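You operate a simulated robot arm through the tools that you are given. There is no shell and no other tool.

The job below is to be done with a simulated robot arm. You get a single attempt, and the scene is never put back.

JOB
Glue the block with the cream band on the corner ledge and clamp it till set.
Fine: cover over to the oil size; glue all over the ledge with the blue brush, brush back; leave the yellow brush; arm over, black knob down to the green band. Set down upright: squat brush with blue handle.

It is judged by the outcome, as a careful person would: the job done as asked, and still so three seconds after it is handed in. It fails if anything else is knocked over, pushed out of place, dropped, spilled or broken. Lids that push on must go on centred and level and be pressed home; caps that screw on are set level and turned clockwise until they are tight.

ROBOT AND FRAMES
A 7-joint arm with a two-finger gripper, fixed in place. Base frame: the origin is on the floor under the middle of its stand, x ahead of it, y to its left, z up. Units: m, rad, N and s.
With the tool pointing down near the work surface it reaches from about 0.34 to 0.72 m from the base axis. Its first joint turns from -1.152 to 1.152 rad. Payload 2.45 kg.
The TCP is the grasp point between the finger pads, 0.026 m short of the fingertips. In the tool frame z runs along the fingers and y along their closing line. The gripper opens to 0.096 m; its body begins 0.069 m behind the TCP.
Orientation is that of the tool frame in the base frame, as [roll, pitch, yaw] about the fixed x, y, z axes, in that order (R = Rz(yaw) Ry(pitch) Rx(roll)). With the fingers straight down and closing along the base's y, the tool's x points along the base's -x, its y along +y and its z along -z.

CONTROLS
- The arm moves only by the tool move_arm. Its argument "motion" is a list of rows, each a list of 3 entries, a list of its own where there are three numbers: the shift along the tool's x, y, z in m, then the turn, a rotation vector about the tool's x, y, z in rad, then the finger opening in m, from 0 to 0.096. In form: [[[dx, dy, dz], [rx, ry, rz], hand], ...]. A call has 1 to 20 rows; each row shifts and turns the commanded pose from where the row before left it, along the tool's axes as they then stand. Rows are played at 5 a second. More than 0.05 m and 0.15 rad between two rows, or a gripper value outside its range, and nothing of the call is played. Where a pose cannot be reached the arm comes as near as it can. A force on the tool above 50 N (or 10 N above the force at the start of the call, whichever is more), or a blocked arm, ends the call early, and 0.2 s more pass. Each finger travels about 0.05 m/s and halts on what it meets, pressing with about 35 N; the grip force reading is that of the motor and also rises with nothing between the fingers. The clock runs only during rows and for 0.2 s after the last one: add rows that do not move to give the fingers time. It gives the time, the measured TCP pose, the force on the tool (base axes), the opening and the grip force at its end, in the units of the frame above (readings bear some noise), with the torque about the TCP (base axes, N m) and any sound that the robot's microphone picked up, and new pictures: "show" is both (left out), scene, wrist or none.
- Cameras (640 x 400 px; columns grow to the right, rows downward): "scene" is fixed at [0.1779, -0.403, 1.426]; the picture's right is [0.63, -0.77, 0.00], its down [-0.44, -0.36, -0.82] and it looks along [0.64, 0.52, -0.57] (base axes); focal length 338 px, centre (320, 200). "wrist" rides on the gripper at [0.082, 0.003, -0.098] in the tool frame; the picture's right is [-0.04, 1.00, 0.00], its down [-0.73, -0.03, -0.68] and it looks along [-0.68, -0.03, 0.73] (tool axes); focal length 256 px, centre (320, 200). There is no depth. A picture from a camera that has moved, and an enlarged one, comes with that camera's place and axes in the base frame and with its lens.
- close_up(camera, box): a new picture of the part [left, top, right, bottom] of that camera's present view, enlarged. It takes no simulated time.
- hand_in(): hands the job in; it is judged then, once.

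Nothing tells you positions but the pictures and the camera data. Unless the task says otherwise, let go and move clear before handing in.

The tools are called after "Emit:" as a command line: name --argument value ..., lists and objects as JSON in quotes. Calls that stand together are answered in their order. move_arm: Moves the arm, as the interface text tells. Its arguments: {"type":"object","properties":{"motion":{"type":"array"},"show":{"type":"string","enum":["both","scene","wrist","none"]}},"required":["motion"]} The other tools are called the same way: close_up (camera, box) takes an enlarged picture of a part of a camera's view; hand_in () hands the job in.

At the start:

```text
time: 0.0
tool_pos: [0.3095, -0.1375, 1.2218]
ee_rot: [3.141, -0.001, -3.141]
force: [0.0, 0.3, -0.2]
moment: [0.01, 0.0, 0.02]
opening: 0.0961
grasp_force: 0.1
```

scene: 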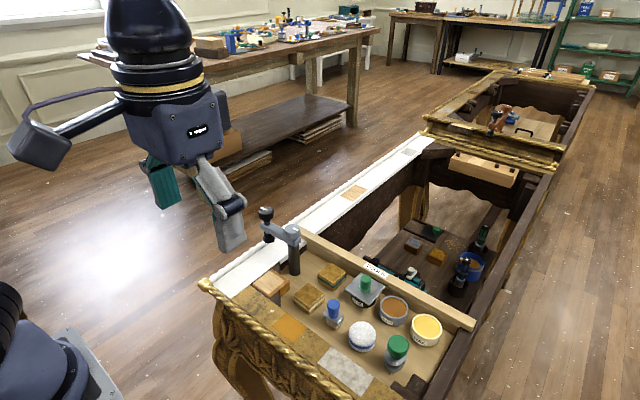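
wrist: 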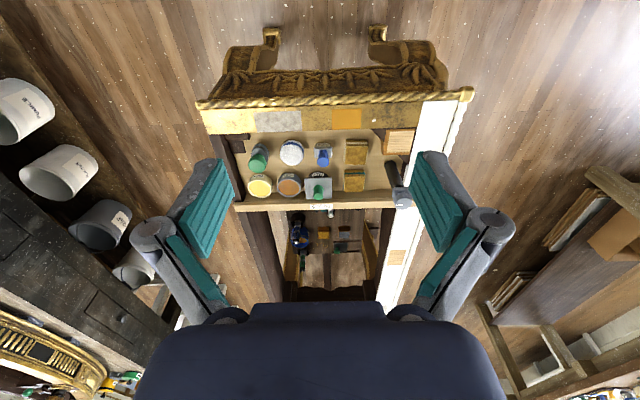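

I see a gilded table frame with a tray of pots, brushes, blocks and a clamp with a black knob beside a corner ledge. I'll take enlarged pictures first to identify everything.

Emit:
close_up --camera "scene" --box '[200, 190, 480, 400]'

Emit:
close_up --camera "scene" --box '[240, 195, 350, 320]'

Emit:
close_up --camera "scene" --box '[310, 255, 450, 385]'

Emit:
close_up --camera "wrist" --box '[220, 90, 440, 220]'

Emit:
close_up --camera "scene" --box '[380, 200, 520, 320]'

```text
1.90 times, centred on (340, 295) of scene
camera zoom: at [0.1779, -0.403, 1.426], right [0.63, -0.77, 0.0], down [-0.44, -0.36, -0.82], along [0.64, 0.52, -0.57], focal length 645 px, centre (282, 19)
```

zoom: 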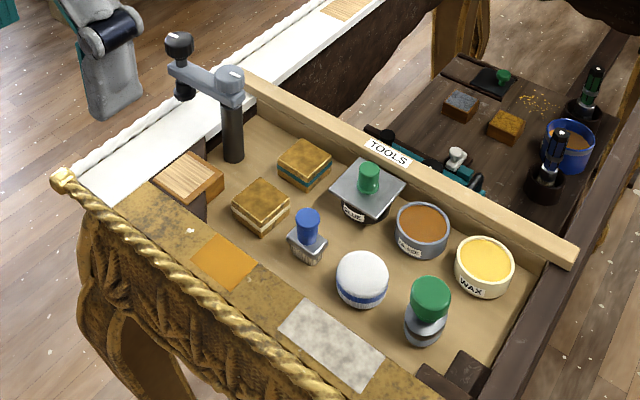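

```text
3.20 times, centred on (295, 258) of scene
camera zoom: at [0.1779, -0.403, 1.426], right [0.63, -0.77, 0.0], down [-0.44, -0.36, -0.82], along [0.64, 0.52, -0.57], focal length 1083 px, centre (400, 16)
```

zoom: 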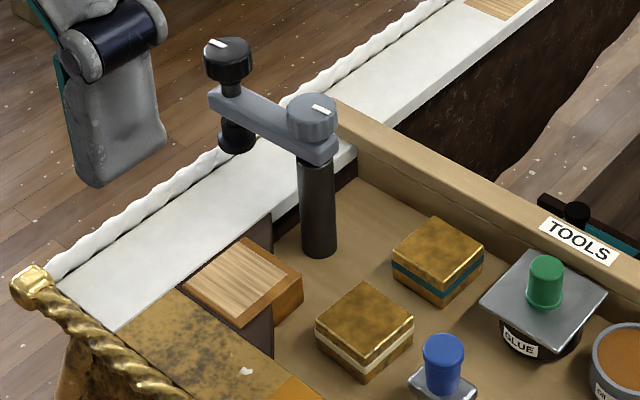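

```text
3.08 times, centred on (380, 320) of scene
camera zoom: at [0.1779, -0.403, 1.426], right [0.63, -0.77, 0.0], down [-0.44, -0.36, -0.82], along [0.64, 0.52, -0.57], focal length 1042 px, centre (135, -169)
```

zoom: 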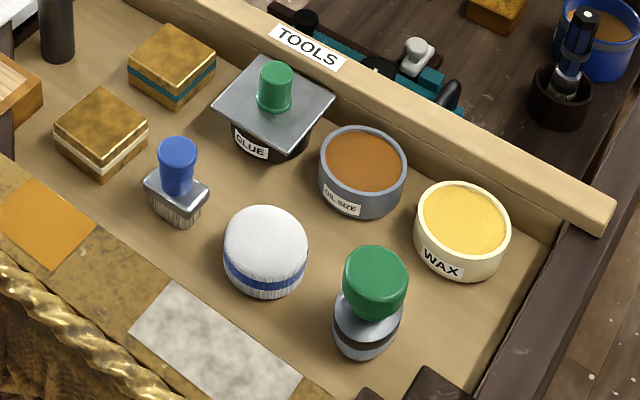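

```text
2.91 times, centred on (330, 155) of wrist
camera zoom: at [0.2291, -0.1342, 1.3202], right [0.04, 1.0, 0.0], down [0.73, -0.03, 0.68], along [0.68, -0.03, -0.73], focal length 745 px, centre (291, 331)
```

zoom: 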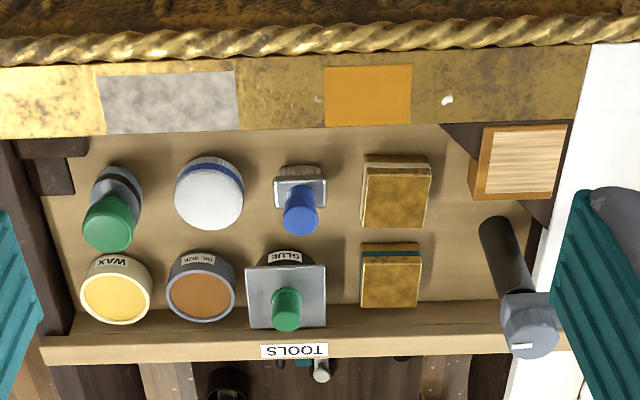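

```text
3.33 times, centred on (450, 260) of scene
camera zoom: at [0.1779, -0.403, 1.426], right [0.63, -0.77, 0.0], down [-0.44, -0.36, -0.82], along [0.64, 0.52, -0.57], focal length 1128 px, centre (-113, 0)
```

zoom: 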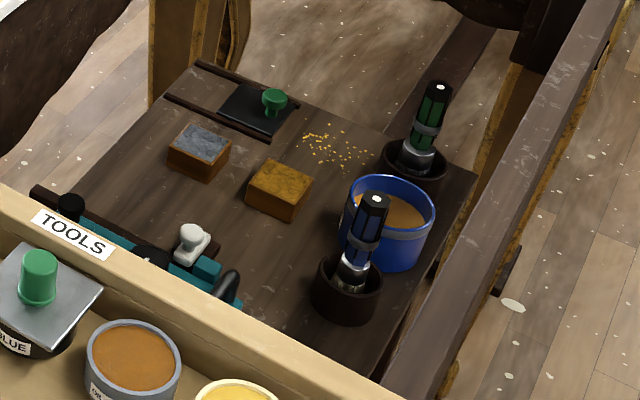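

I place the glue cover's knob near (0.643, -0.155, 0.858), the cream-band block's top near (0.557, -0.063, 0.814), and the clamp pivot near (0.59, 0.017, 0.938). Next I move the wrist camera to see the ledge and clamp from a clearer angle.

Emit:
move_arm --motion '[[[0, 0.045, 0], [0, 0, 0], 0.096], [[0, 0.045, 0.02], [0, 0, 0], 0.096], [[0, 0.045, 0.03], [0, 0, 0], 0.096], [[0, 0.045, 0.03], [0, 0, 0], 0.096], [[0, 0, 0], [0, 0, 0], 0.096]]'

```text
refused: row 3 steps farther than a row can; nothing moved
```

The last step was too long, so I repeat it with smaller rows toward the ledge and clamp.

Emit:
move_arm --motion '[[[0, 0.04, 0], [0, 0, 0], 0.096], [[0, 0.04, 0.02], [0, 0, 0], 0.096], [[0, 0.04, 0.02], [0, 0, 0], 0.096], [[0, 0.04, 0.02], [0, 0, 0], 0.096], [[0, 0, 0], [0, 0, 0], 0.096]]'

```text
time: 1.2
tool_pos: [0.3112, 0.0208, 1.1605]
ee_rot: [3.141, 0.0, -3.141]
force: [0.8, -0.1, 0.3]
moment: [0.03, 0.0, 0.05]
opening: 0.096
grasp_force: 0.0
camera wrist: at [0.2301, 0.0249, 1.2599], right [0.04, 1.0, 0.0], down [0.73, -0.03, 0.68], along [0.68, -0.03, -0.73], focal length 256 px, centre (320, 200)
```

scene: 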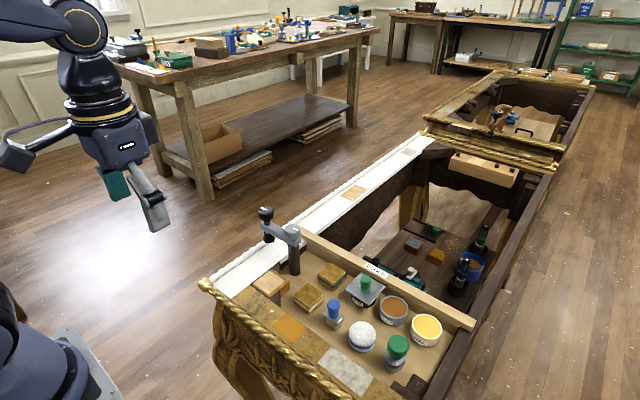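
wrist: 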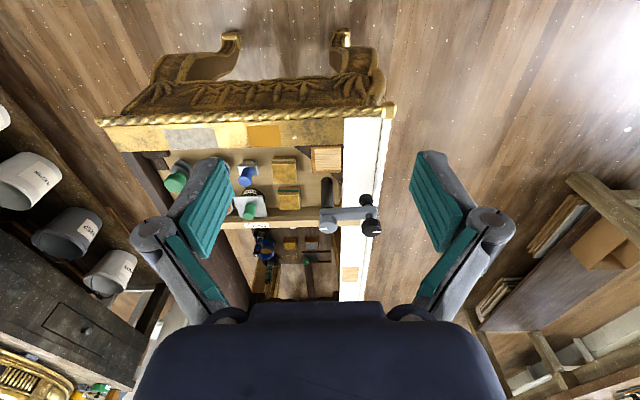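

Emit:
close_up --camera "wrist" --box '[220, 120, 420, 245]'

Emit:
close_up --camera "wrist" --box '[290, 140, 400, 245]'

Emit:
close_up --camera "scene" --box '[245, 195, 325, 245]'

Emit:
close_up --camera "scene" --box '[240, 245, 320, 305]'

```text
3.20 times, centred on (320, 182) of wrist
camera zoom: at [0.2301, 0.0249, 1.2599], right [0.04, 1.0, 0.0], down [0.73, -0.03, 0.68], along [0.68, -0.03, -0.73], focal length 819 px, centre (320, 256)
```

zoom: 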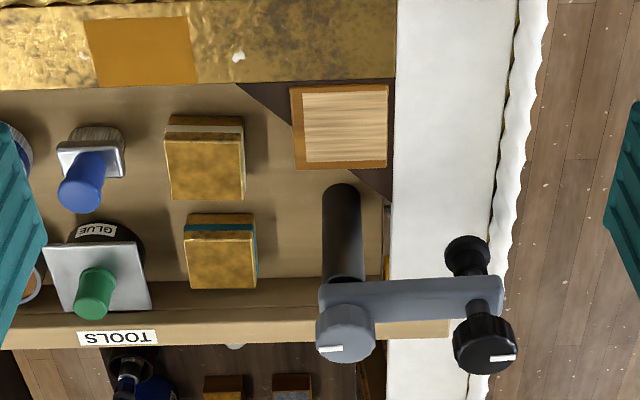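

```text
3.81 times, centred on (345, 192) of wrist
camera zoom: at [0.2301, 0.0249, 1.2599], right [0.04, 1.0, 0.0], down [0.73, -0.03, 0.68], along [0.68, -0.03, -0.73], focal length 975 px, centre (225, 229)
```

zoom: 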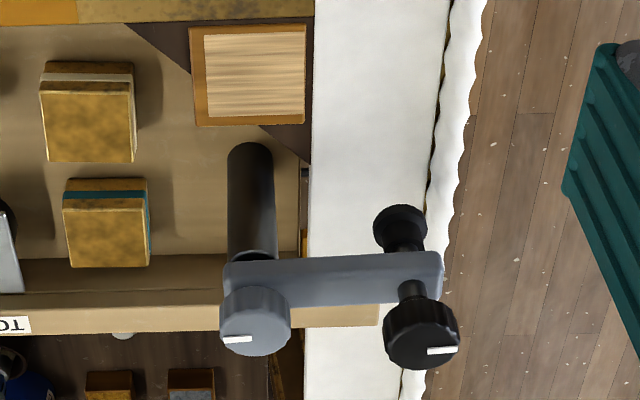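

```text
8.00 times, centred on (285, 220) of scene
camera zoom: at [0.1779, -0.403, 1.426], right [0.63, -0.77, 0.0], down [-0.44, -0.36, -0.82], along [0.64, 0.52, -0.57], focal length 2708 px, centre (600, 40)
```

zoom: 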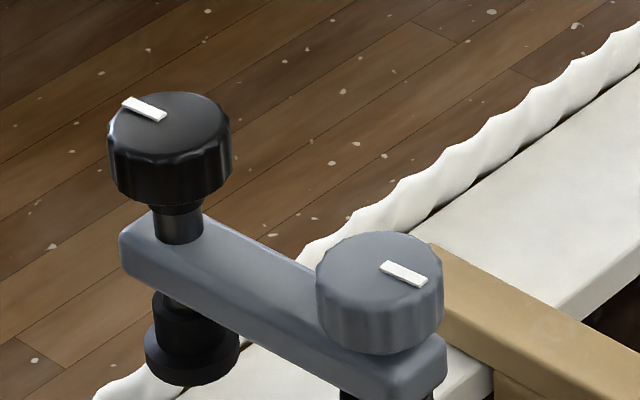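

```text
6.67 times, centred on (280, 275) of scene
camera zoom: at [0.1779, -0.403, 1.426], right [0.63, -0.77, 0.0], down [-0.44, -0.36, -0.82], along [0.64, 0.52, -0.57], focal length 2257 px, centre (587, -300)
```

zoom: 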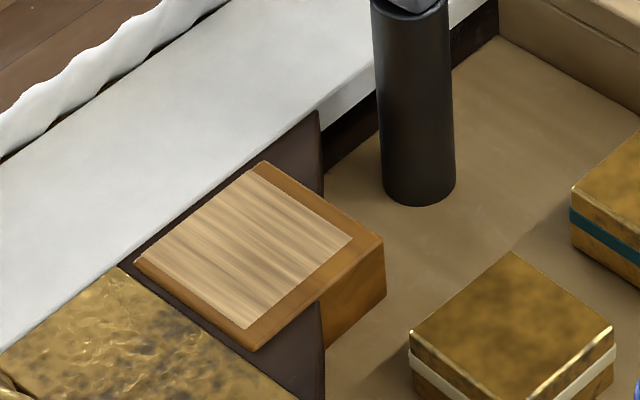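

The ledge top centres near (0.528, 0.027, 0.817), and the clamp arm points along +y with its pivot near (0.60, 0.025). Next I lower and tilt the camera to see how the clamp and its green band are built.

Emit:
move_arm --motion '[[[-0.022, 0.0125, 0.04], [0, 0, 0], 0.096], [[-0.022, 0.0125, 0.04], [0, 0, 0], 0.096], [[-0.022, 0.0125, 0.04], [0, 0, 0], 0.096], [[-0.022, 0.0125, 0.04], [0, 0, 0], 0.096], [[0, 0, 0], [0, -0.14, 0], 0.096], [[0, 0, 0], [0, -0.14, 0], 0.096], [[0, 0, 0], [0, -0.14, 0], 0.096], [[0, 0, 0], [0, 0, 0], 0.096]]'

```text
time: 3.0
tool_pos: [0.4034, 0.0722, 1.0039]
ee_rot: [-3.14, 0.401, -3.14]
force: [0.1, 0.1, 0.3]
moment: [0.0, -0.02, -0.01]
opening: 0.0961
grasp_force: 0.1
out of reach, approached as far as the arm can: row 7
camera wrist: at [0.2908, 0.0767, 1.0635], right [0.04, 1.0, 0.01], down [0.41, -0.03, 0.91], along [0.91, -0.03, -0.41], focal length 256 px, centre (320, 200)
```

scene: 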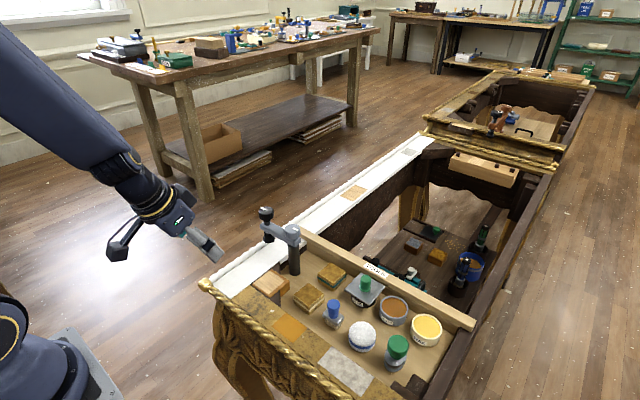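
wrist: 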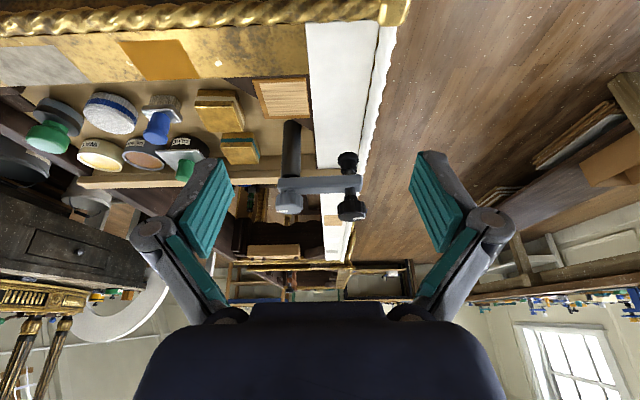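

Emit:
close_up --camera "wrist" --box '[255, 110, 385, 225]'

Emit:
close_up --camera "wrist" --box '[10, 70, 270, 200]'

Emit:
close_up --camera "wrist" --box '[320, 140, 380, 225]'

```text
3.48 times, centred on (320, 168) of wrist
camera zoom: at [0.2908, 0.0767, 1.0635], right [0.04, 1.0, 0.01], down [0.41, -0.03, 0.91], along [0.91, -0.03, -0.41], focal length 890 px, centre (320, 313)
```

zoom: 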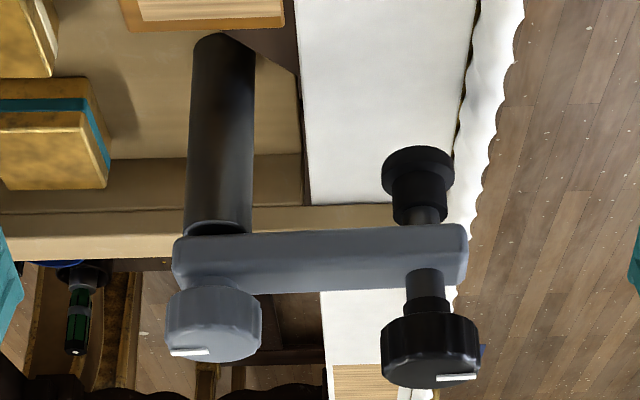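

```text
2.46 times, centred on (140, 135) of wrist
camera zoom: at [0.2908, 0.0767, 1.0635], right [0.04, 1.0, 0.01], down [0.41, -0.03, 0.91], along [0.91, -0.03, -0.41], focal length 630 px, centre (763, 360)
```

zoom: 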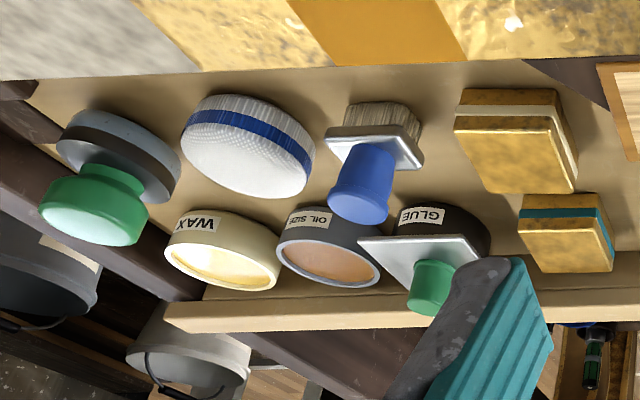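

```text
4.71 times, centred on (350, 182) of wrist
camera zoom: at [0.2908, 0.0767, 1.0635], right [0.04, 1.0, 0.01], down [0.41, -0.03, 0.91], along [0.91, -0.03, -0.41], focal length 1205 px, centre (179, 282)
```

zoom: 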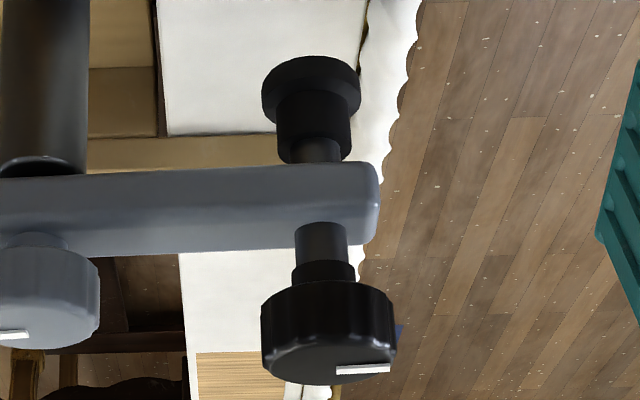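

No green band shows on the clamp yet, so it likely appears when the knob goes down. Next I straighten the tool and move above the glue pot, oil size and blue brush to locate them precisely.

Emit:
move_arm --motion '[[[0, 0, 0], [0, 0.134, 0], 0.096], [[0, 0, 0], [0, 0.134, 0], 0.096], [[0, 0, 0], [0, 0.133, 0], 0.096], [[-0.01, -0.046, 0], [0, 0, 0], 0.096], [[-0.01, -0.046, 0], [0, 0, 0], 0.096], [[-0.01, -0.046, 0], [0, 0, 0], 0.096], [[-0.01, -0.046, 0], [0, 0, 0], 0.096], [[-0.01, -0.038, 0], [0, 0, 0], 0.096], [[0, 0, 0], [0, 0, 0], 0.096], [[0, 0, 0], [0, 0, 0], 0.096]]'

```text
time: 5.2
tool_pos: [0.4539, -0.1479, 1.0035]
ee_rot: [3.14, 0.018, 3.141]
force: [-0.3, 0.2, 0.2]
moment: [-0.01, -0.01, 0.0]
opening: 0.0961
grasp_force: 0.1
camera wrist: at [0.3701, -0.1442, 1.0999], right [0.04, 1.0, 0.0], down [0.72, -0.03, 0.69], along [0.69, -0.03, -0.72], focal length 256 px, centre (320, 200)
```

scene: 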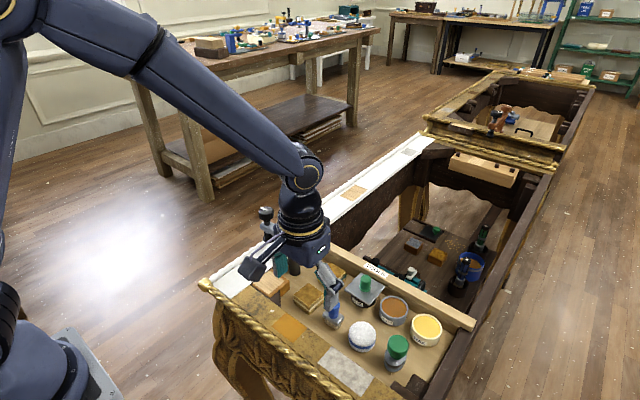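
wrist: 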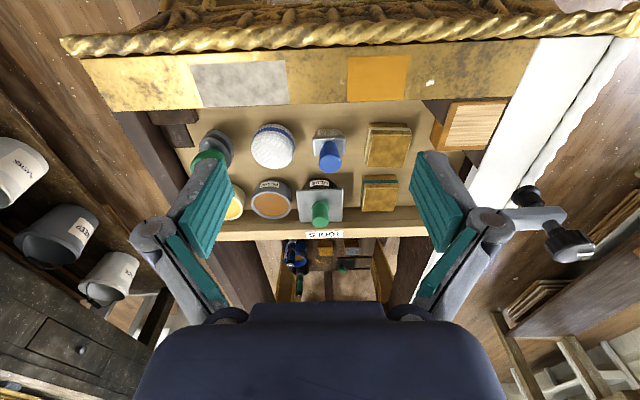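

Emit:
close_up --camera "wrist" --box '[225, 110, 425, 235]'

Emit:
close_up --camera "wrist" --box '[300, 115, 420, 235]'

```text
3.20 times, centred on (325, 172) of wrist
camera zoom: at [0.3701, -0.1442, 1.0999], right [0.04, 1.0, 0.0], down [0.72, -0.03, 0.69], along [0.69, -0.03, -0.72], focal length 819 px, centre (304, 288)
```

zoom: 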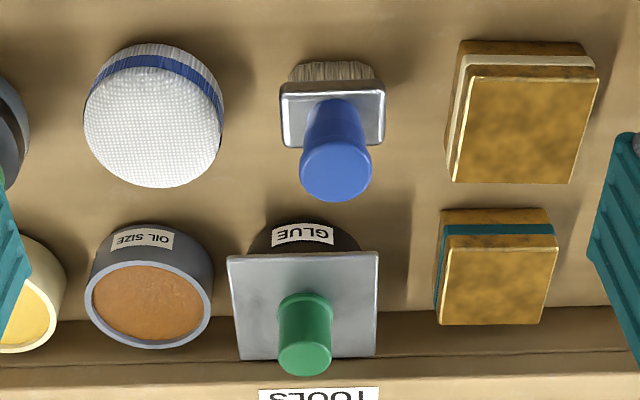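

```text
3.33 times, centred on (360, 175) of wrist
camera zoom: at [0.3701, -0.1442, 1.0999], right [0.04, 1.0, 0.0], down [0.72, -0.03, 0.69], along [0.69, -0.03, -0.72], focal length 853 px, centre (187, 283)
```

zoom: 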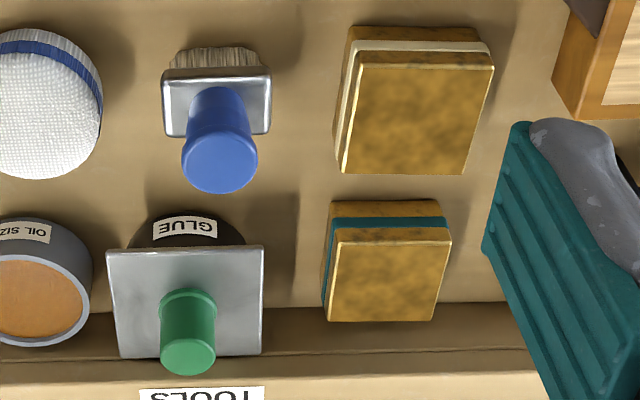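

The glue cover's knob is at about (0.644, -0.1545, top 0.858) with its plate near z 0.832. The oil size pot is at about (0.645, -0.2305) and the blue brush at about (0.549, -0.140). Next I go above the green knob.

Emit:
move_arm --motion '[[[-0.038, -0.0013, 0.0147], [0, 0.018, 0], 0.06], [[-0.038, -0.0013, 0.0147], [0, 0, 0], 0.06], [[-0.038, -0.0013, 0.0147], [0, 0, 0], 0.06], [[-0.038, -0.0013, 0.0147], [0, 0, 0], 0.06], [[-0.038, -0.0013, 0.0147], [0, 0, 0], 0.06], [[0, 0, 0], [0, 0, 0], 0.06], [[0, 0, 0], [0, 0, 0], 0.06]]'

```text
time: 6.8
tool_pos: [0.6451, -0.1573, 0.9323]
ee_rot: [3.141, 0.001, -3.14]
force: [0.2, 0.8, 0.5]
moment: [-0.01, -0.01, 0.0]
opening: 0.06
grasp_force: 0.1
camera wrist: at [0.5632, -0.1547, 1.0303], right [0.04, 1.0, 0.0], down [0.73, -0.03, 0.68], along [0.68, -0.03, -0.73], focal length 256 px, centre (320, 200)
```

scene: 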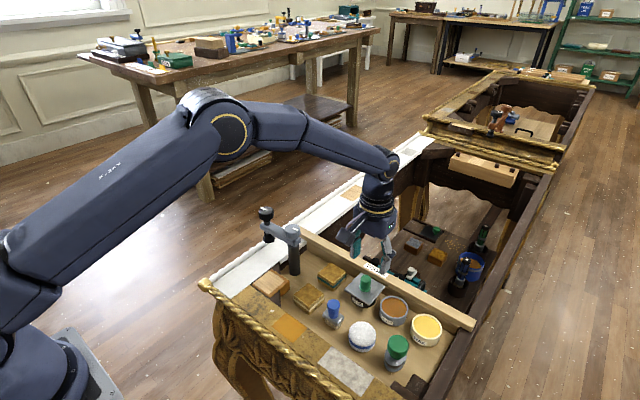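
wrist: 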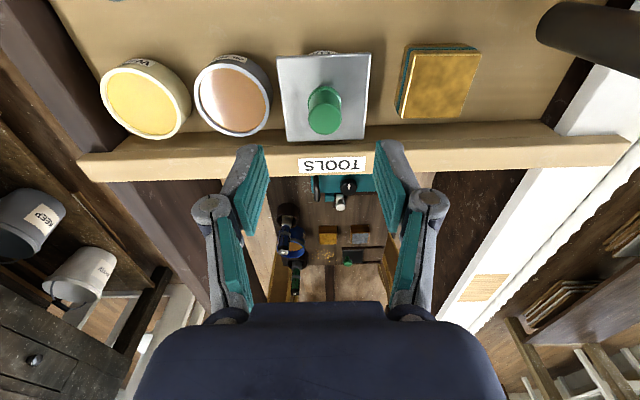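

Emit:
close_up --camera "wrist" --box '[180, 40, 400, 178]'

```text
2.90 times, centred on (290, 109) of wrist
camera zoom: at [0.5632, -0.1547, 1.0303], right [0.04, 1.0, 0.0], down [0.73, -0.03, 0.68], along [0.68, -0.03, -0.73], focal length 742 px, centre (407, 464)
```

zoom: 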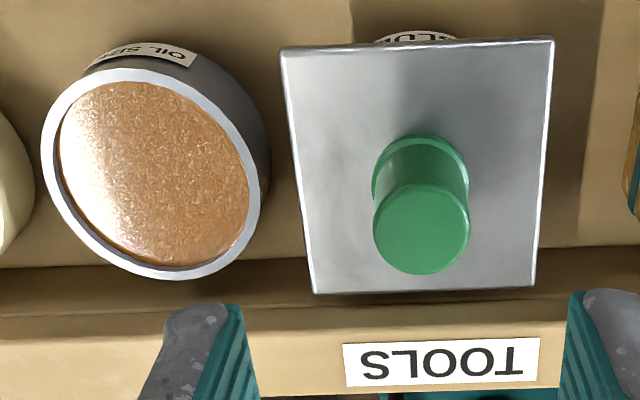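

The knob is centred at (0.645, -0.1546), so I correct 3 mm in y, descend and grip it.

Emit:
move_arm --motion '[[[0.0005, 0.0027, 0.02], [0, 0, 0], 0.05], [[0, 0, 0.025], [0, 0, 0], 0.05], [[0, 0, 0.0233], [0, 0, 0], 0.05], [[0, 0, 0], [0, 0, 0], 0.05], [[0, 0, 0], [0, 0, 0], 0.05]]'

```text
time: 8.0
tool_pos: [0.6441, -0.155, 0.8638]
ee_rot: [3.141, 0.002, 3.14]
force: [0.5, 0.4, 0.3]
moment: [0.03, -0.01, -0.03]
opening: 0.0499
grasp_force: 0.1
camera wrist: at [0.5627, -0.1509, 0.9627], right [0.04, 1.0, 0.0], down [0.73, -0.03, 0.68], along [0.68, -0.03, -0.73], focal length 256 px, centre (320, 200)
```

scene: 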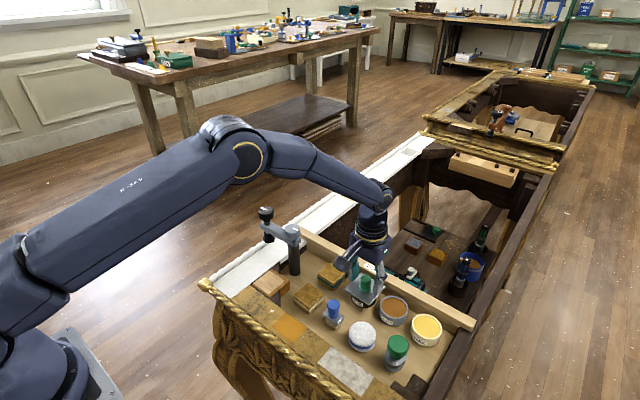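
wrist: 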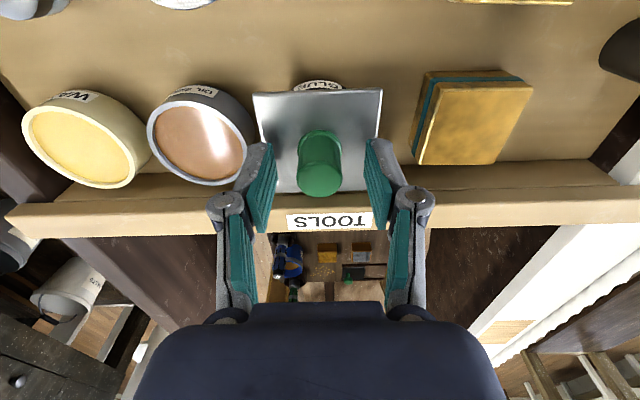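

The fingers straddle the knob evenly and I feel no contact, so I close on it.

Emit:
move_arm --motion '[[[0, 0, 0.001], [0, 0, 0], 0.03], [[0, 0, 0], [0, 0, 0], 0.01], [[0, 0, 0], [0, 0, 0], 0.01], [[0, 0, 0], [0, 0, 0], 0.01]]' --show "wrist"

```text
time: 9.0
tool_pos: [0.6442, -0.1558, 0.8628]
ee_rot: [3.141, 0.002, -3.141]
force: [0.4, -2.8, -0.4]
moment: [-0.08, -0.06, 0.02]
opening: 0.0231
grasp_force: 44.2
camera wrist: at [0.5628, -0.1509, 0.9616], right [0.04, 1.0, 0.0], down [0.73, -0.03, 0.68], along [0.68, -0.03, -0.73], focal length 256 px, centre (320, 200)
```

wrist: 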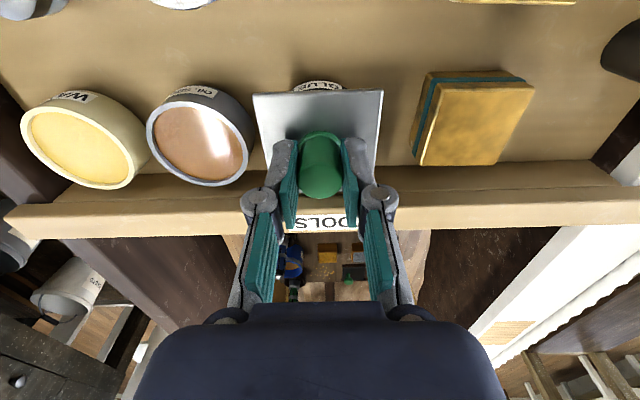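

The knob is held at 23 mm, so I lift the cover slowly.

Emit:
move_arm --motion '[[[0, 0, -0.005], [0, 0, 0], 0.01], [[0, 0, -0.015], [0, 0, 0], 0.01], [[0, 0, -0.025], [0, 0, 0], 0.01], [[0, 0, -0.025], [0, 0, 0], 0.01], [[0, 0, 0], [0, 0, 0], 0.01]]'

```text
time: 10.2
tool_pos: [0.6443, -0.1535, 0.9318]
ee_rot: [3.142, 0.002, -3.141]
force: [0.7, 0.0, -0.3]
moment: [0.03, 0.01, -0.02]
opening: 0.0098
grasp_force: 0.1
camera wrist: at [0.5628, -0.1503, 1.0311], right [0.04, 1.0, 0.0], down [0.73, -0.03, 0.68], along [0.68, -0.03, -0.73], focal length 256 px, centre (320, 200)
```

scene: 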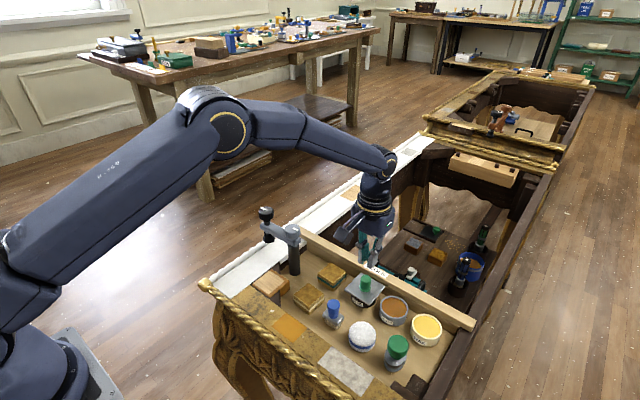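
wrist: 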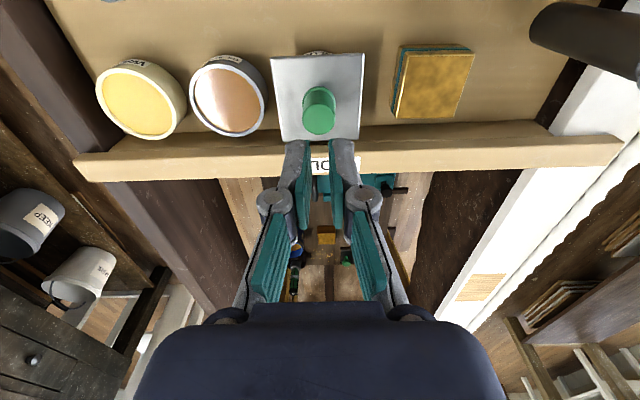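

The cover stayed on the pot and the fingers slid off the knob, so I check whether anything shifted.

Emit:
close_up --camera "wrist" --box '[180, 40, 400, 178]'

Emit:
close_up --camera "scene" --box '[330, 265, 420, 325]'

```text
2.90 times, centred on (290, 109) of wrist
camera zoom: at [0.5628, -0.1503, 1.0311], right [0.04, 1.0, 0.0], down [0.73, -0.03, 0.68], along [0.68, -0.03, -0.73], focal length 742 px, centre (407, 464)
```

zoom: 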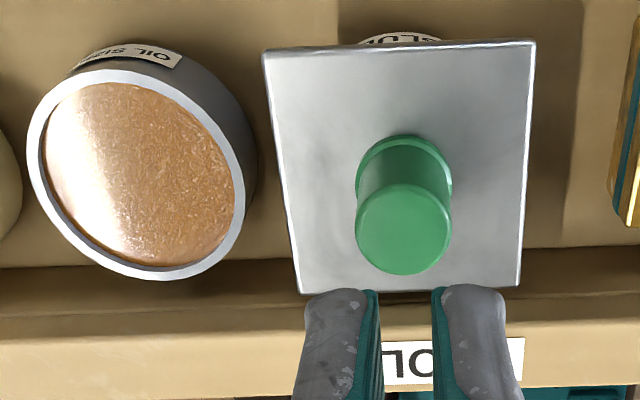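

```text
6.67 times, centred on (375, 295) of scene
camera zoom: at [0.1779, -0.403, 1.426], right [0.63, -0.77, 0.0], down [-0.44, -0.36, -0.82], along [0.64, 0.52, -0.57], focal length 2257 px, centre (-47, -433)
```

zoom: 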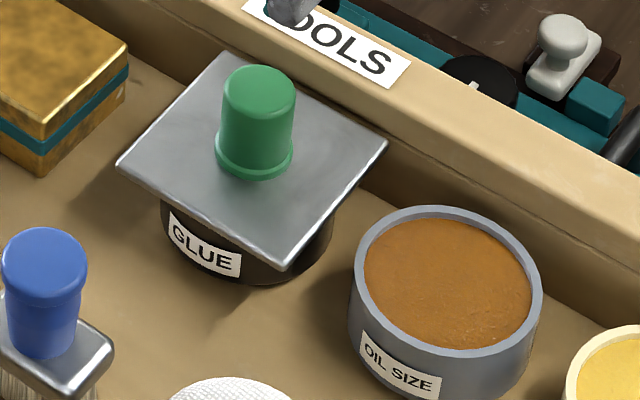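

Nothing moved: the knob has a base flange and a slight taper. I'll regrip lower, almost at the plate, and lift in small steps while watching the force.

Emit:
move_arm --motion '[[[0, -0.001, 0], [0, 0, 0], 0.045], [[0, 0, 0], [0, 0, 0], 0.045], [[-0.0005, 0, 0.025], [0, 0, 0], 0.045], [[0, 0, 0.025], [0, 0, 0], 0.045], [[0, 0, 0.017], [0, 0, 0], 0.045], [[0, 0, 0.004], [0, 0, 0], 0.045], [[0, 0, 0.002], [0, 0, 0], 0.045], [[0, 0, 0], [0, 0, 0], 0.045]]' --show "wrist"

Emit:
close_up --camera "scene" --box '[330, 250, 420, 325]'

```text
time: 12.0
tool_pos: [0.6446, -0.1544, 0.8582]
ee_rot: [3.141, 0.001, 3.141]
force: [-0.5, -0.1, -1.0]
moment: [0.02, 0.03, -0.01]
opening: 0.0452
grasp_force: 0.1
camera wrist: at [0.5636, -0.1506, 0.9576], right [0.04, 1.0, 0.0], down [0.73, -0.03, 0.68], along [0.68, -0.03, -0.73], focal length 256 px, centre (320, 200)
```

wrist: 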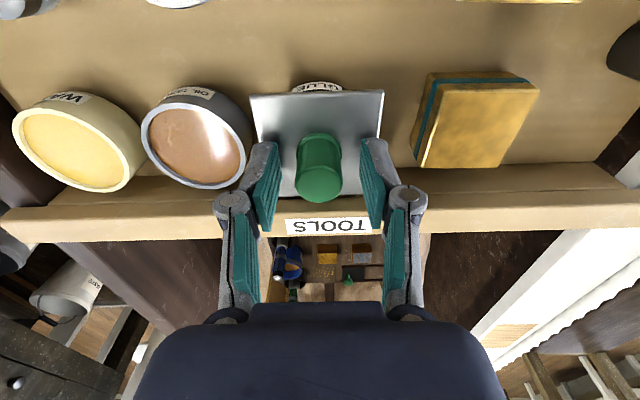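

```text
5.33 times, centred on (375, 288) of scene
camera zoom: at [0.1779, -0.403, 1.426], right [0.63, -0.77, 0.0], down [-0.44, -0.36, -0.82], along [0.64, 0.52, -0.57], focal length 1805 px, centre (27, -267)
```

zoom: 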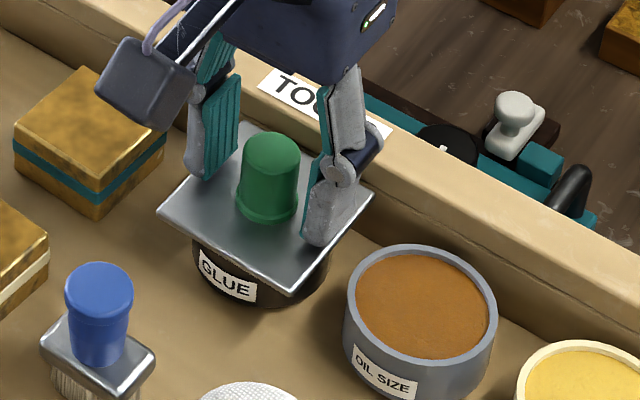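

Emit:
move_arm --motion '[[[0, 0, 0], [0, 0, 0], 0.03], [[0, 0, 0], [0, 0, 0], 0.0], [[0, 0, 0], [0, 0, 0], 0.0], [[0, 0, 0], [0, 0, 0], 0.0], [[0, 0, -0.001], [0, 0, 0], 0.0]]' --show "none"

Emit:
move_arm --motion '[[[0, 0, -0.002], [0, 0, 0], 0.0]]' --show "wrist"

```text
time: 13.2
tool_pos: [0.6455, -0.1545, 0.859]
ee_rot: [-3.141, 0.0, 3.141]
force: [4.7, -5.3, -15.7]
moment: [-0.14, -0.87, 0.02]
opening: 0.0228
grasp_force: 44.9
```

```text
time: 13.6
tool_pos: [0.6436, -0.155, 0.8602]
ee_rot: [-3.141, -0.001, 3.141]
force: [11.2, -8.0, -29.5]
moment: [-0.15, -0.3, 0.02]
opening: 0.0233
grasp_force: 45.4
camera wrist: at [0.5633, -0.1506, 0.9597], right [0.04, 1.0, 0.0], down [0.73, -0.03, 0.68], along [0.68, -0.03, -0.74], focal length 256 px, centre (320, 200)
```

wrist: 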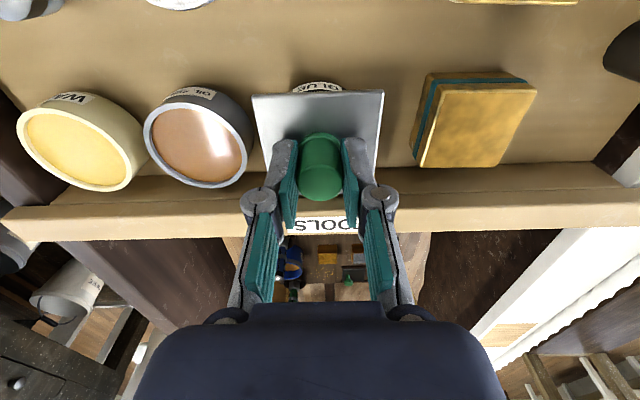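

The cover resists about 30 N straight up, so it is stuck or fitted. I'll ease off and try a small counter-clockwise twist, watching the torque.

Emit:
move_arm --motion '[[[0, 0, 0.002], [0, 0, 0], 0.0], [[0, 0, 0], [0, 0, -0.05], 0.0], [[0, 0, 0], [0, 0, -0.05], 0.0], [[0, 0, 0], [0, 0, 0], 0.0]]' --show "wrist"

```text
time: 14.6
tool_pos: [0.6446, -0.1549, 0.8603]
ee_rot: [-3.139, 0.001, -3.039]
force: [-5.7, -11.0, -1.6]
moment: [-0.31, 0.74, 0.07]
opening: 0.0227
grasp_force: 45.4
camera wrist: at [0.5629, -0.1588, 0.96], right [-0.06, 1.0, 0.0], down [0.73, 0.05, 0.68], along [0.68, 0.04, -0.73], focal length 256 px, centre (320, 200)
```

wrist: 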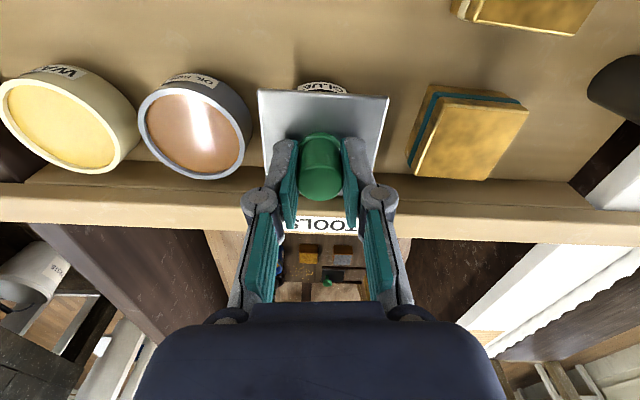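

Emit:
close_up --camera "wrist" --box '[230, 70, 410, 190]'

Emit:
close_up --camera "scene" --box '[330, 250, 420, 325]'

```text
3.33 times, centred on (320, 130) of wrist
camera zoom: at [0.5629, -0.1588, 0.96], right [-0.06, 1.0, 0.0], down [0.73, 0.05, 0.68], along [0.68, 0.04, -0.73], focal length 853 px, centre (320, 433)
```

zoom: 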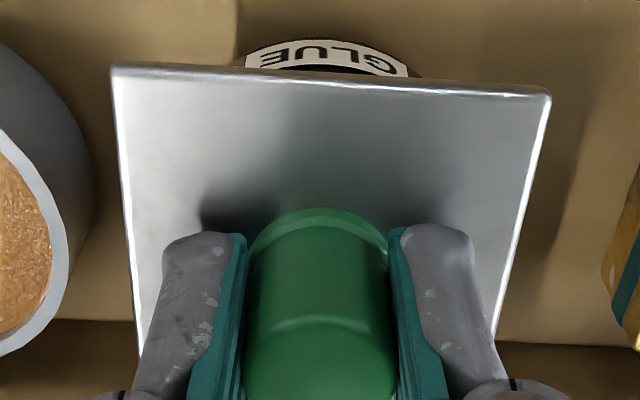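

```text
5.33 times, centred on (375, 288) of scene
camera zoom: at [0.1778, -0.4033, 1.426], right [0.63, -0.77, 0.0], down [-0.44, -0.36, -0.82], along [0.64, 0.52, -0.57], focal length 1805 px, centre (27, -267)
```

zoom: 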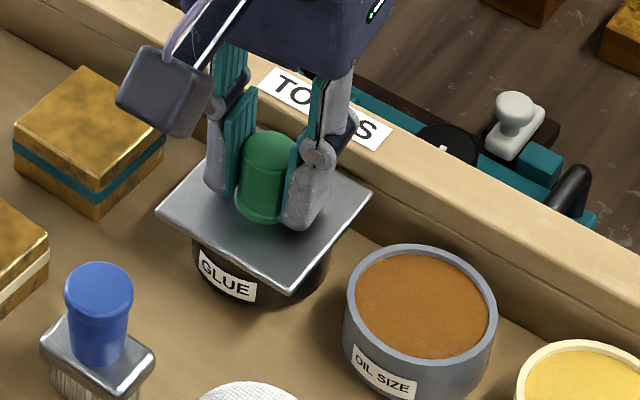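

The cover hasn't turned and the torque is small. I'll turn back and pull straight up in small steps to learn the breakaway force.

Emit:
move_arm --motion '[[[0, 0, 0], [0, 0, 0.1], 0.0], [[0, 0, -0.002], [0, 0, 0], 0.0], [[0, 0, 0], [0, 0, 0], 0.0]]' --show "none"

Emit:
move_arm --motion '[[[0, 0, -0.001], [0, 0, 0], 0.0]]' --show "none"

Emit:
move_arm --motion '[[[0, 0, -0.001], [0, 0, 0], 0.0]]' --show "wrist"

```text
time: 15.4
tool_pos: [0.6454, -0.1548, 0.8614]
ee_rot: [-3.14, 0.003, 3.138]
force: [9.1, -14.5, -24.8]
moment: [-0.25, -1.0, -0.01]
opening: 0.0229
grasp_force: 45.3
```

```text
time: 15.8
tool_pos: [0.6437, -0.1534, 0.863]
ee_rot: [-3.14, -0.001, -3.142]
force: [11.1, -16.9, -29.7]
moment: [-0.35, -0.34, 0.05]
opening: 0.0228
grasp_force: 45.0
```

```text
time: 16.2
tool_pos: [0.644, -0.1541, 0.8653]
ee_rot: [-3.139, 0.0, -3.141]
force: [9.9, -18.9, -29.3]
moment: [-0.38, -0.22, -0.02]
opening: 0.0231
grasp_force: 45.5
camera wrist: at [0.5628, -0.1502, 0.9625], right [0.04, 1.0, 0.0], down [0.73, -0.03, 0.68], along [0.68, -0.03, -0.73], focal length 256 px, centre (320, 200)
```

wrist: 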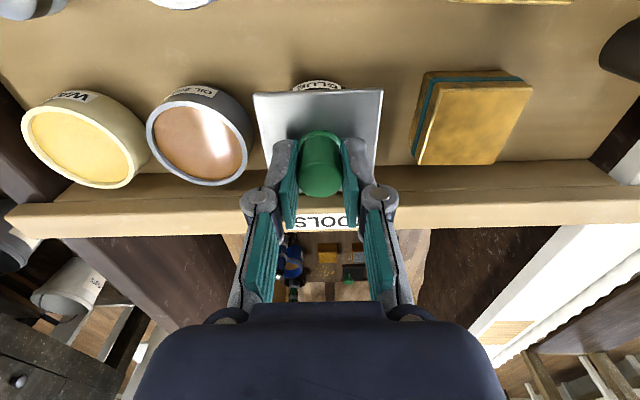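

The grip slips at about 30 N of pull, so the cover isn't a loose lid. I'll release, regrip centred and low, and test a larger counter-clockwise twist for a release or click.

Emit:
move_arm --motion '[[[0, 0, 0], [0, 0, 0], 0.035], [[0, 0, 0], [0, 0, 0], 0.035], [[0, -0.0005, 0.0055], [0, 0, 0], 0.035], [[0, 0, 0], [0, 0, 0], 0.035]]' --show "none"

Emit:
close_up --camera "wrist" --box '[230, 70, 410, 200]'

Emit:
close_up --camera "scene" --box '[330, 250, 420, 325]'

```text
time: 17.2
tool_pos: [0.6458, -0.1539, 0.8587]
ee_rot: [-3.141, 0.0, 3.14]
force: [0.5, -0.4, 0.5]
moment: [-0.04, -0.01, -0.02]
opening: 0.0349
grasp_force: 0.0
```

```text
3.08 times, centred on (320, 135) of wrist
camera zoom: at [0.5634, -0.15, 0.9578], right [0.04, 1.0, 0.0], down [0.73, -0.03, 0.68], along [0.68, -0.03, -0.73], focal length 788 px, centre (320, 400)
```

zoom: 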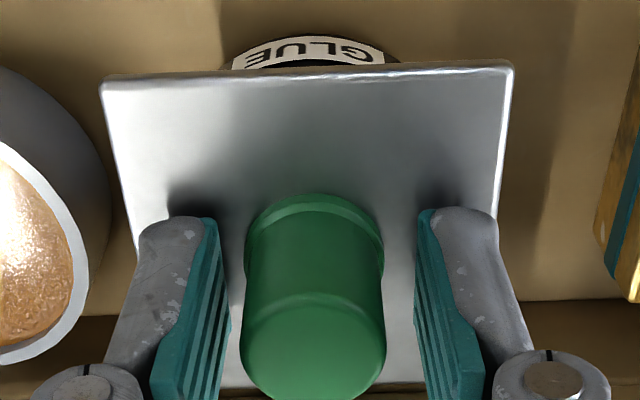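

```text
5.33 times, centred on (375, 288) of scene
camera zoom: at [0.1779, -0.403, 1.426], right [0.63, -0.77, 0.0], down [-0.44, -0.36, -0.82], along [0.64, 0.52, -0.57], focal length 1805 px, centre (27, -267)
```

zoom: 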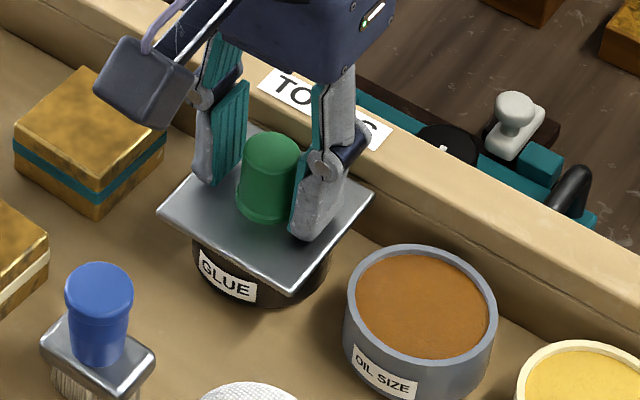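

Emit:
move_arm --motion '[[[0, -0.0015, 0], [0, 0, 0], 0.035], [[0, 0, 0], [0, 0, 0], 0.01], [[0, 0, 0], [0, 0, 0], 0.0], [[0, 0, 0], [0, 0, 0], 0.0]]' --show "none"

Emit:
move_arm --motion '[[[0, 0, 0], [0, 0, -0.1], 0.0], [[0, 0, 0], [0, 0, -0.1], 0.0], [[0, 0, 0], [0, 0, -0.1], 0.0]]' --show "none"

Emit:
close_up --camera "scene" --box '[330, 250, 420, 325]'

```text
time: 18.2
tool_pos: [0.6451, -0.1558, 0.8607]
ee_rot: [3.141, 0.003, -3.14]
force: [-0.6, -0.1, -0.3]
moment: [0.01, 0.08, 0.04]
opening: 0.0227
grasp_force: 44.9
```

```text
time: 19.0
tool_pos: [0.6443, -0.1553, 0.8594]
ee_rot: [-3.14, 0.003, -2.84]
force: [0.3, 1.0, 1.8]
moment: [0.1, -0.12, -0.47]
opening: 0.0227
grasp_force: 44.9
```

```text
5.33 times, centred on (375, 288) of scene
camera zoom: at [0.1779, -0.403, 1.426], right [0.63, -0.77, 0.0], down [-0.44, -0.36, -0.82], along [0.64, 0.52, -0.57], focal length 1805 px, centre (27, -267)
```

zoom: 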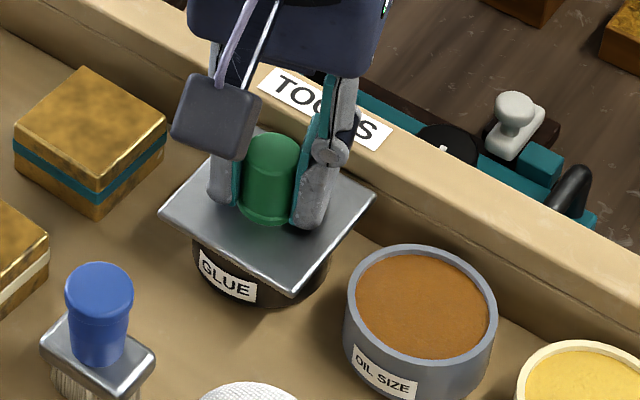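

The twist slips at about 0.47 N·m with no lid movement. I'm centred now, so I turn back and try a clean straight pull.

Emit:
move_arm --motion '[[[0, 0, 0], [0, 0, 0.1], 0.0], [[0, 0, 0], [0, 0, 0.1], 0.0], [[0, 0, 0], [0, 0, 0.1], 0.0], [[0, 0, 0], [0, 0, 0], 0.0]]' --show "none"

Emit:
move_arm --motion '[[[0, 0, -0.001], [0, 0, 0], 0.0], [[0, 0, -0.001], [0, 0, 0], 0.0]]' --show "none"

Emit:
move_arm --motion '[[[0, 0, -0.001], [0, 0, 0], 0.0], [[0, 0, -0.001], [0, 0, 0], 0.0]]' --show "none"

Emit:
close_up --camera "scene" --box '[330, 250, 420, 325]'

Emit:
close_up --camera "wrist" --box '[230, 70, 410, 200]'

```text
time: 20.0
tool_pos: [0.6442, -0.1557, 0.8587]
ee_rot: [-3.14, 0.001, 3.14]
force: [0.8, 0.4, 0.1]
moment: [-0.03, 0.13, 0.0]
opening: 0.0234
grasp_force: 45.4
```

```text
time: 20.6
tool_pos: [0.6438, -0.1552, 0.8589]
ee_rot: [3.139, -0.001, 3.14]
force: [4.7, -1.0, -21.7]
moment: [-0.03, -1.01, -0.03]
opening: 0.0229
grasp_force: 44.7
```

```text
time: 21.2
tool_pos: [0.6431, -0.155, 0.8611]
ee_rot: [3.14, -0.004, -3.14]
force: [6.1, 0.1, -31.6]
moment: [0.02, -0.19, -0.03]
opening: 0.0231
grasp_force: 45.2
```

```text
5.33 times, centred on (375, 288) of scene
camera zoom: at [0.1787, -0.4032, 1.4259], right [0.63, -0.77, 0.0], down [-0.44, -0.36, -0.82], along [0.64, 0.52, -0.57], focal length 1805 px, centre (27, -267)
```

zoom: 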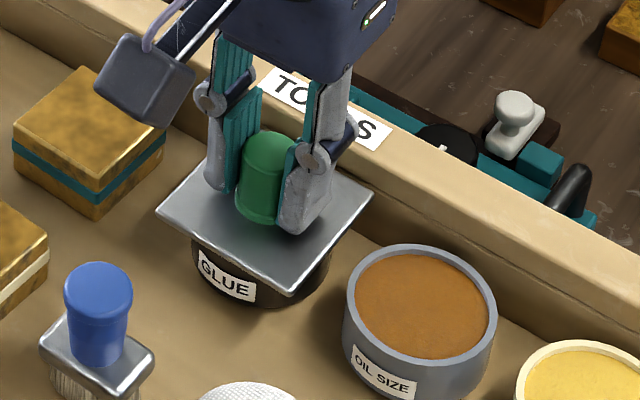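

```text
3.08 times, centred on (320, 135) of wrist
camera zoom: at [0.5628, -0.1513, 0.96], right [0.04, 1.0, 0.0], down [0.74, -0.03, 0.68], along [0.68, -0.03, -0.74], focal length 788 px, centre (320, 400)
```

zoom: 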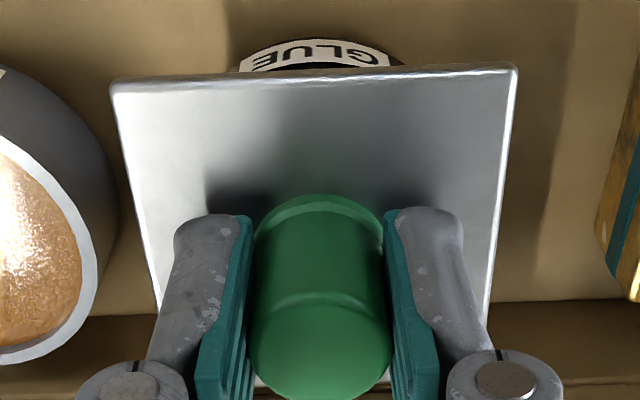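

The pull saturates near 32 N before the pads slide. I relax and test a clockwise twist too.

Emit:
move_arm --motion '[[[0, 0, 0.002], [0, 0, 0], 0.02], [[0, 0, 0.002], [0, 0, 0], 0.03], [[0, 0, 0], [0, 0, 0], 0.0], [[0, 0, 0], [0, 0, 0], 0.0]]' --show "none"

Emit:
move_arm --motion '[[[0, 0, 0], [0, 0, 0.1], 0.0], [[0, 0, 0], [0, 0, 0.1], 0.0], [[0, 0, 0], [0, 0, 0.1], 0.0]]' --show "none"

Emit:
close_up --camera "wrist" --box '[230, 70, 410, 200]'

Emit:
close_up --camera "scene" --box '[330, 250, 420, 325]'

```text
time: 22.2
tool_pos: [0.6448, -0.1549, 0.8599]
ee_rot: [-3.14, 0.004, -3.14]
force: [-0.2, -0.1, 14.9]
moment: [-0.03, 0.51, -0.02]
opening: 0.0232
grasp_force: 40.0
```

```text
time: 23.0
tool_pos: [0.6448, -0.1555, 0.86]
ee_rot: [-3.141, 0.002, 2.843]
force: [4.5, 0.8, 13.0]
moment: [0.06, 0.01, 0.39]
opening: 0.0226
grasp_force: 45.2
```

```text
3.08 times, centred on (320, 135) of wrist
camera zoom: at [0.568, -0.1279, 0.9576], right [0.33, 0.94, 0.0], down [0.69, -0.24, 0.68], along [0.64, -0.23, -0.73], focal length 788 px, centre (320, 400)
```

zoom: 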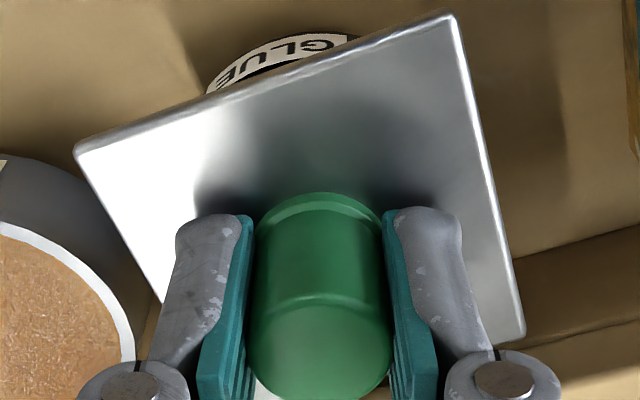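

```text
5.33 times, centred on (375, 288) of scene
camera zoom: at [0.1777, -0.403, 1.4261], right [0.63, -0.77, 0.0], down [-0.44, -0.36, -0.82], along [0.64, 0.52, -0.57], focal length 1805 px, centre (27, -267)
```

zoom: 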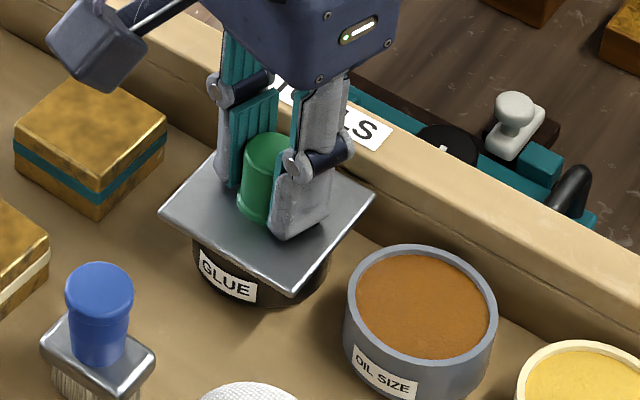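

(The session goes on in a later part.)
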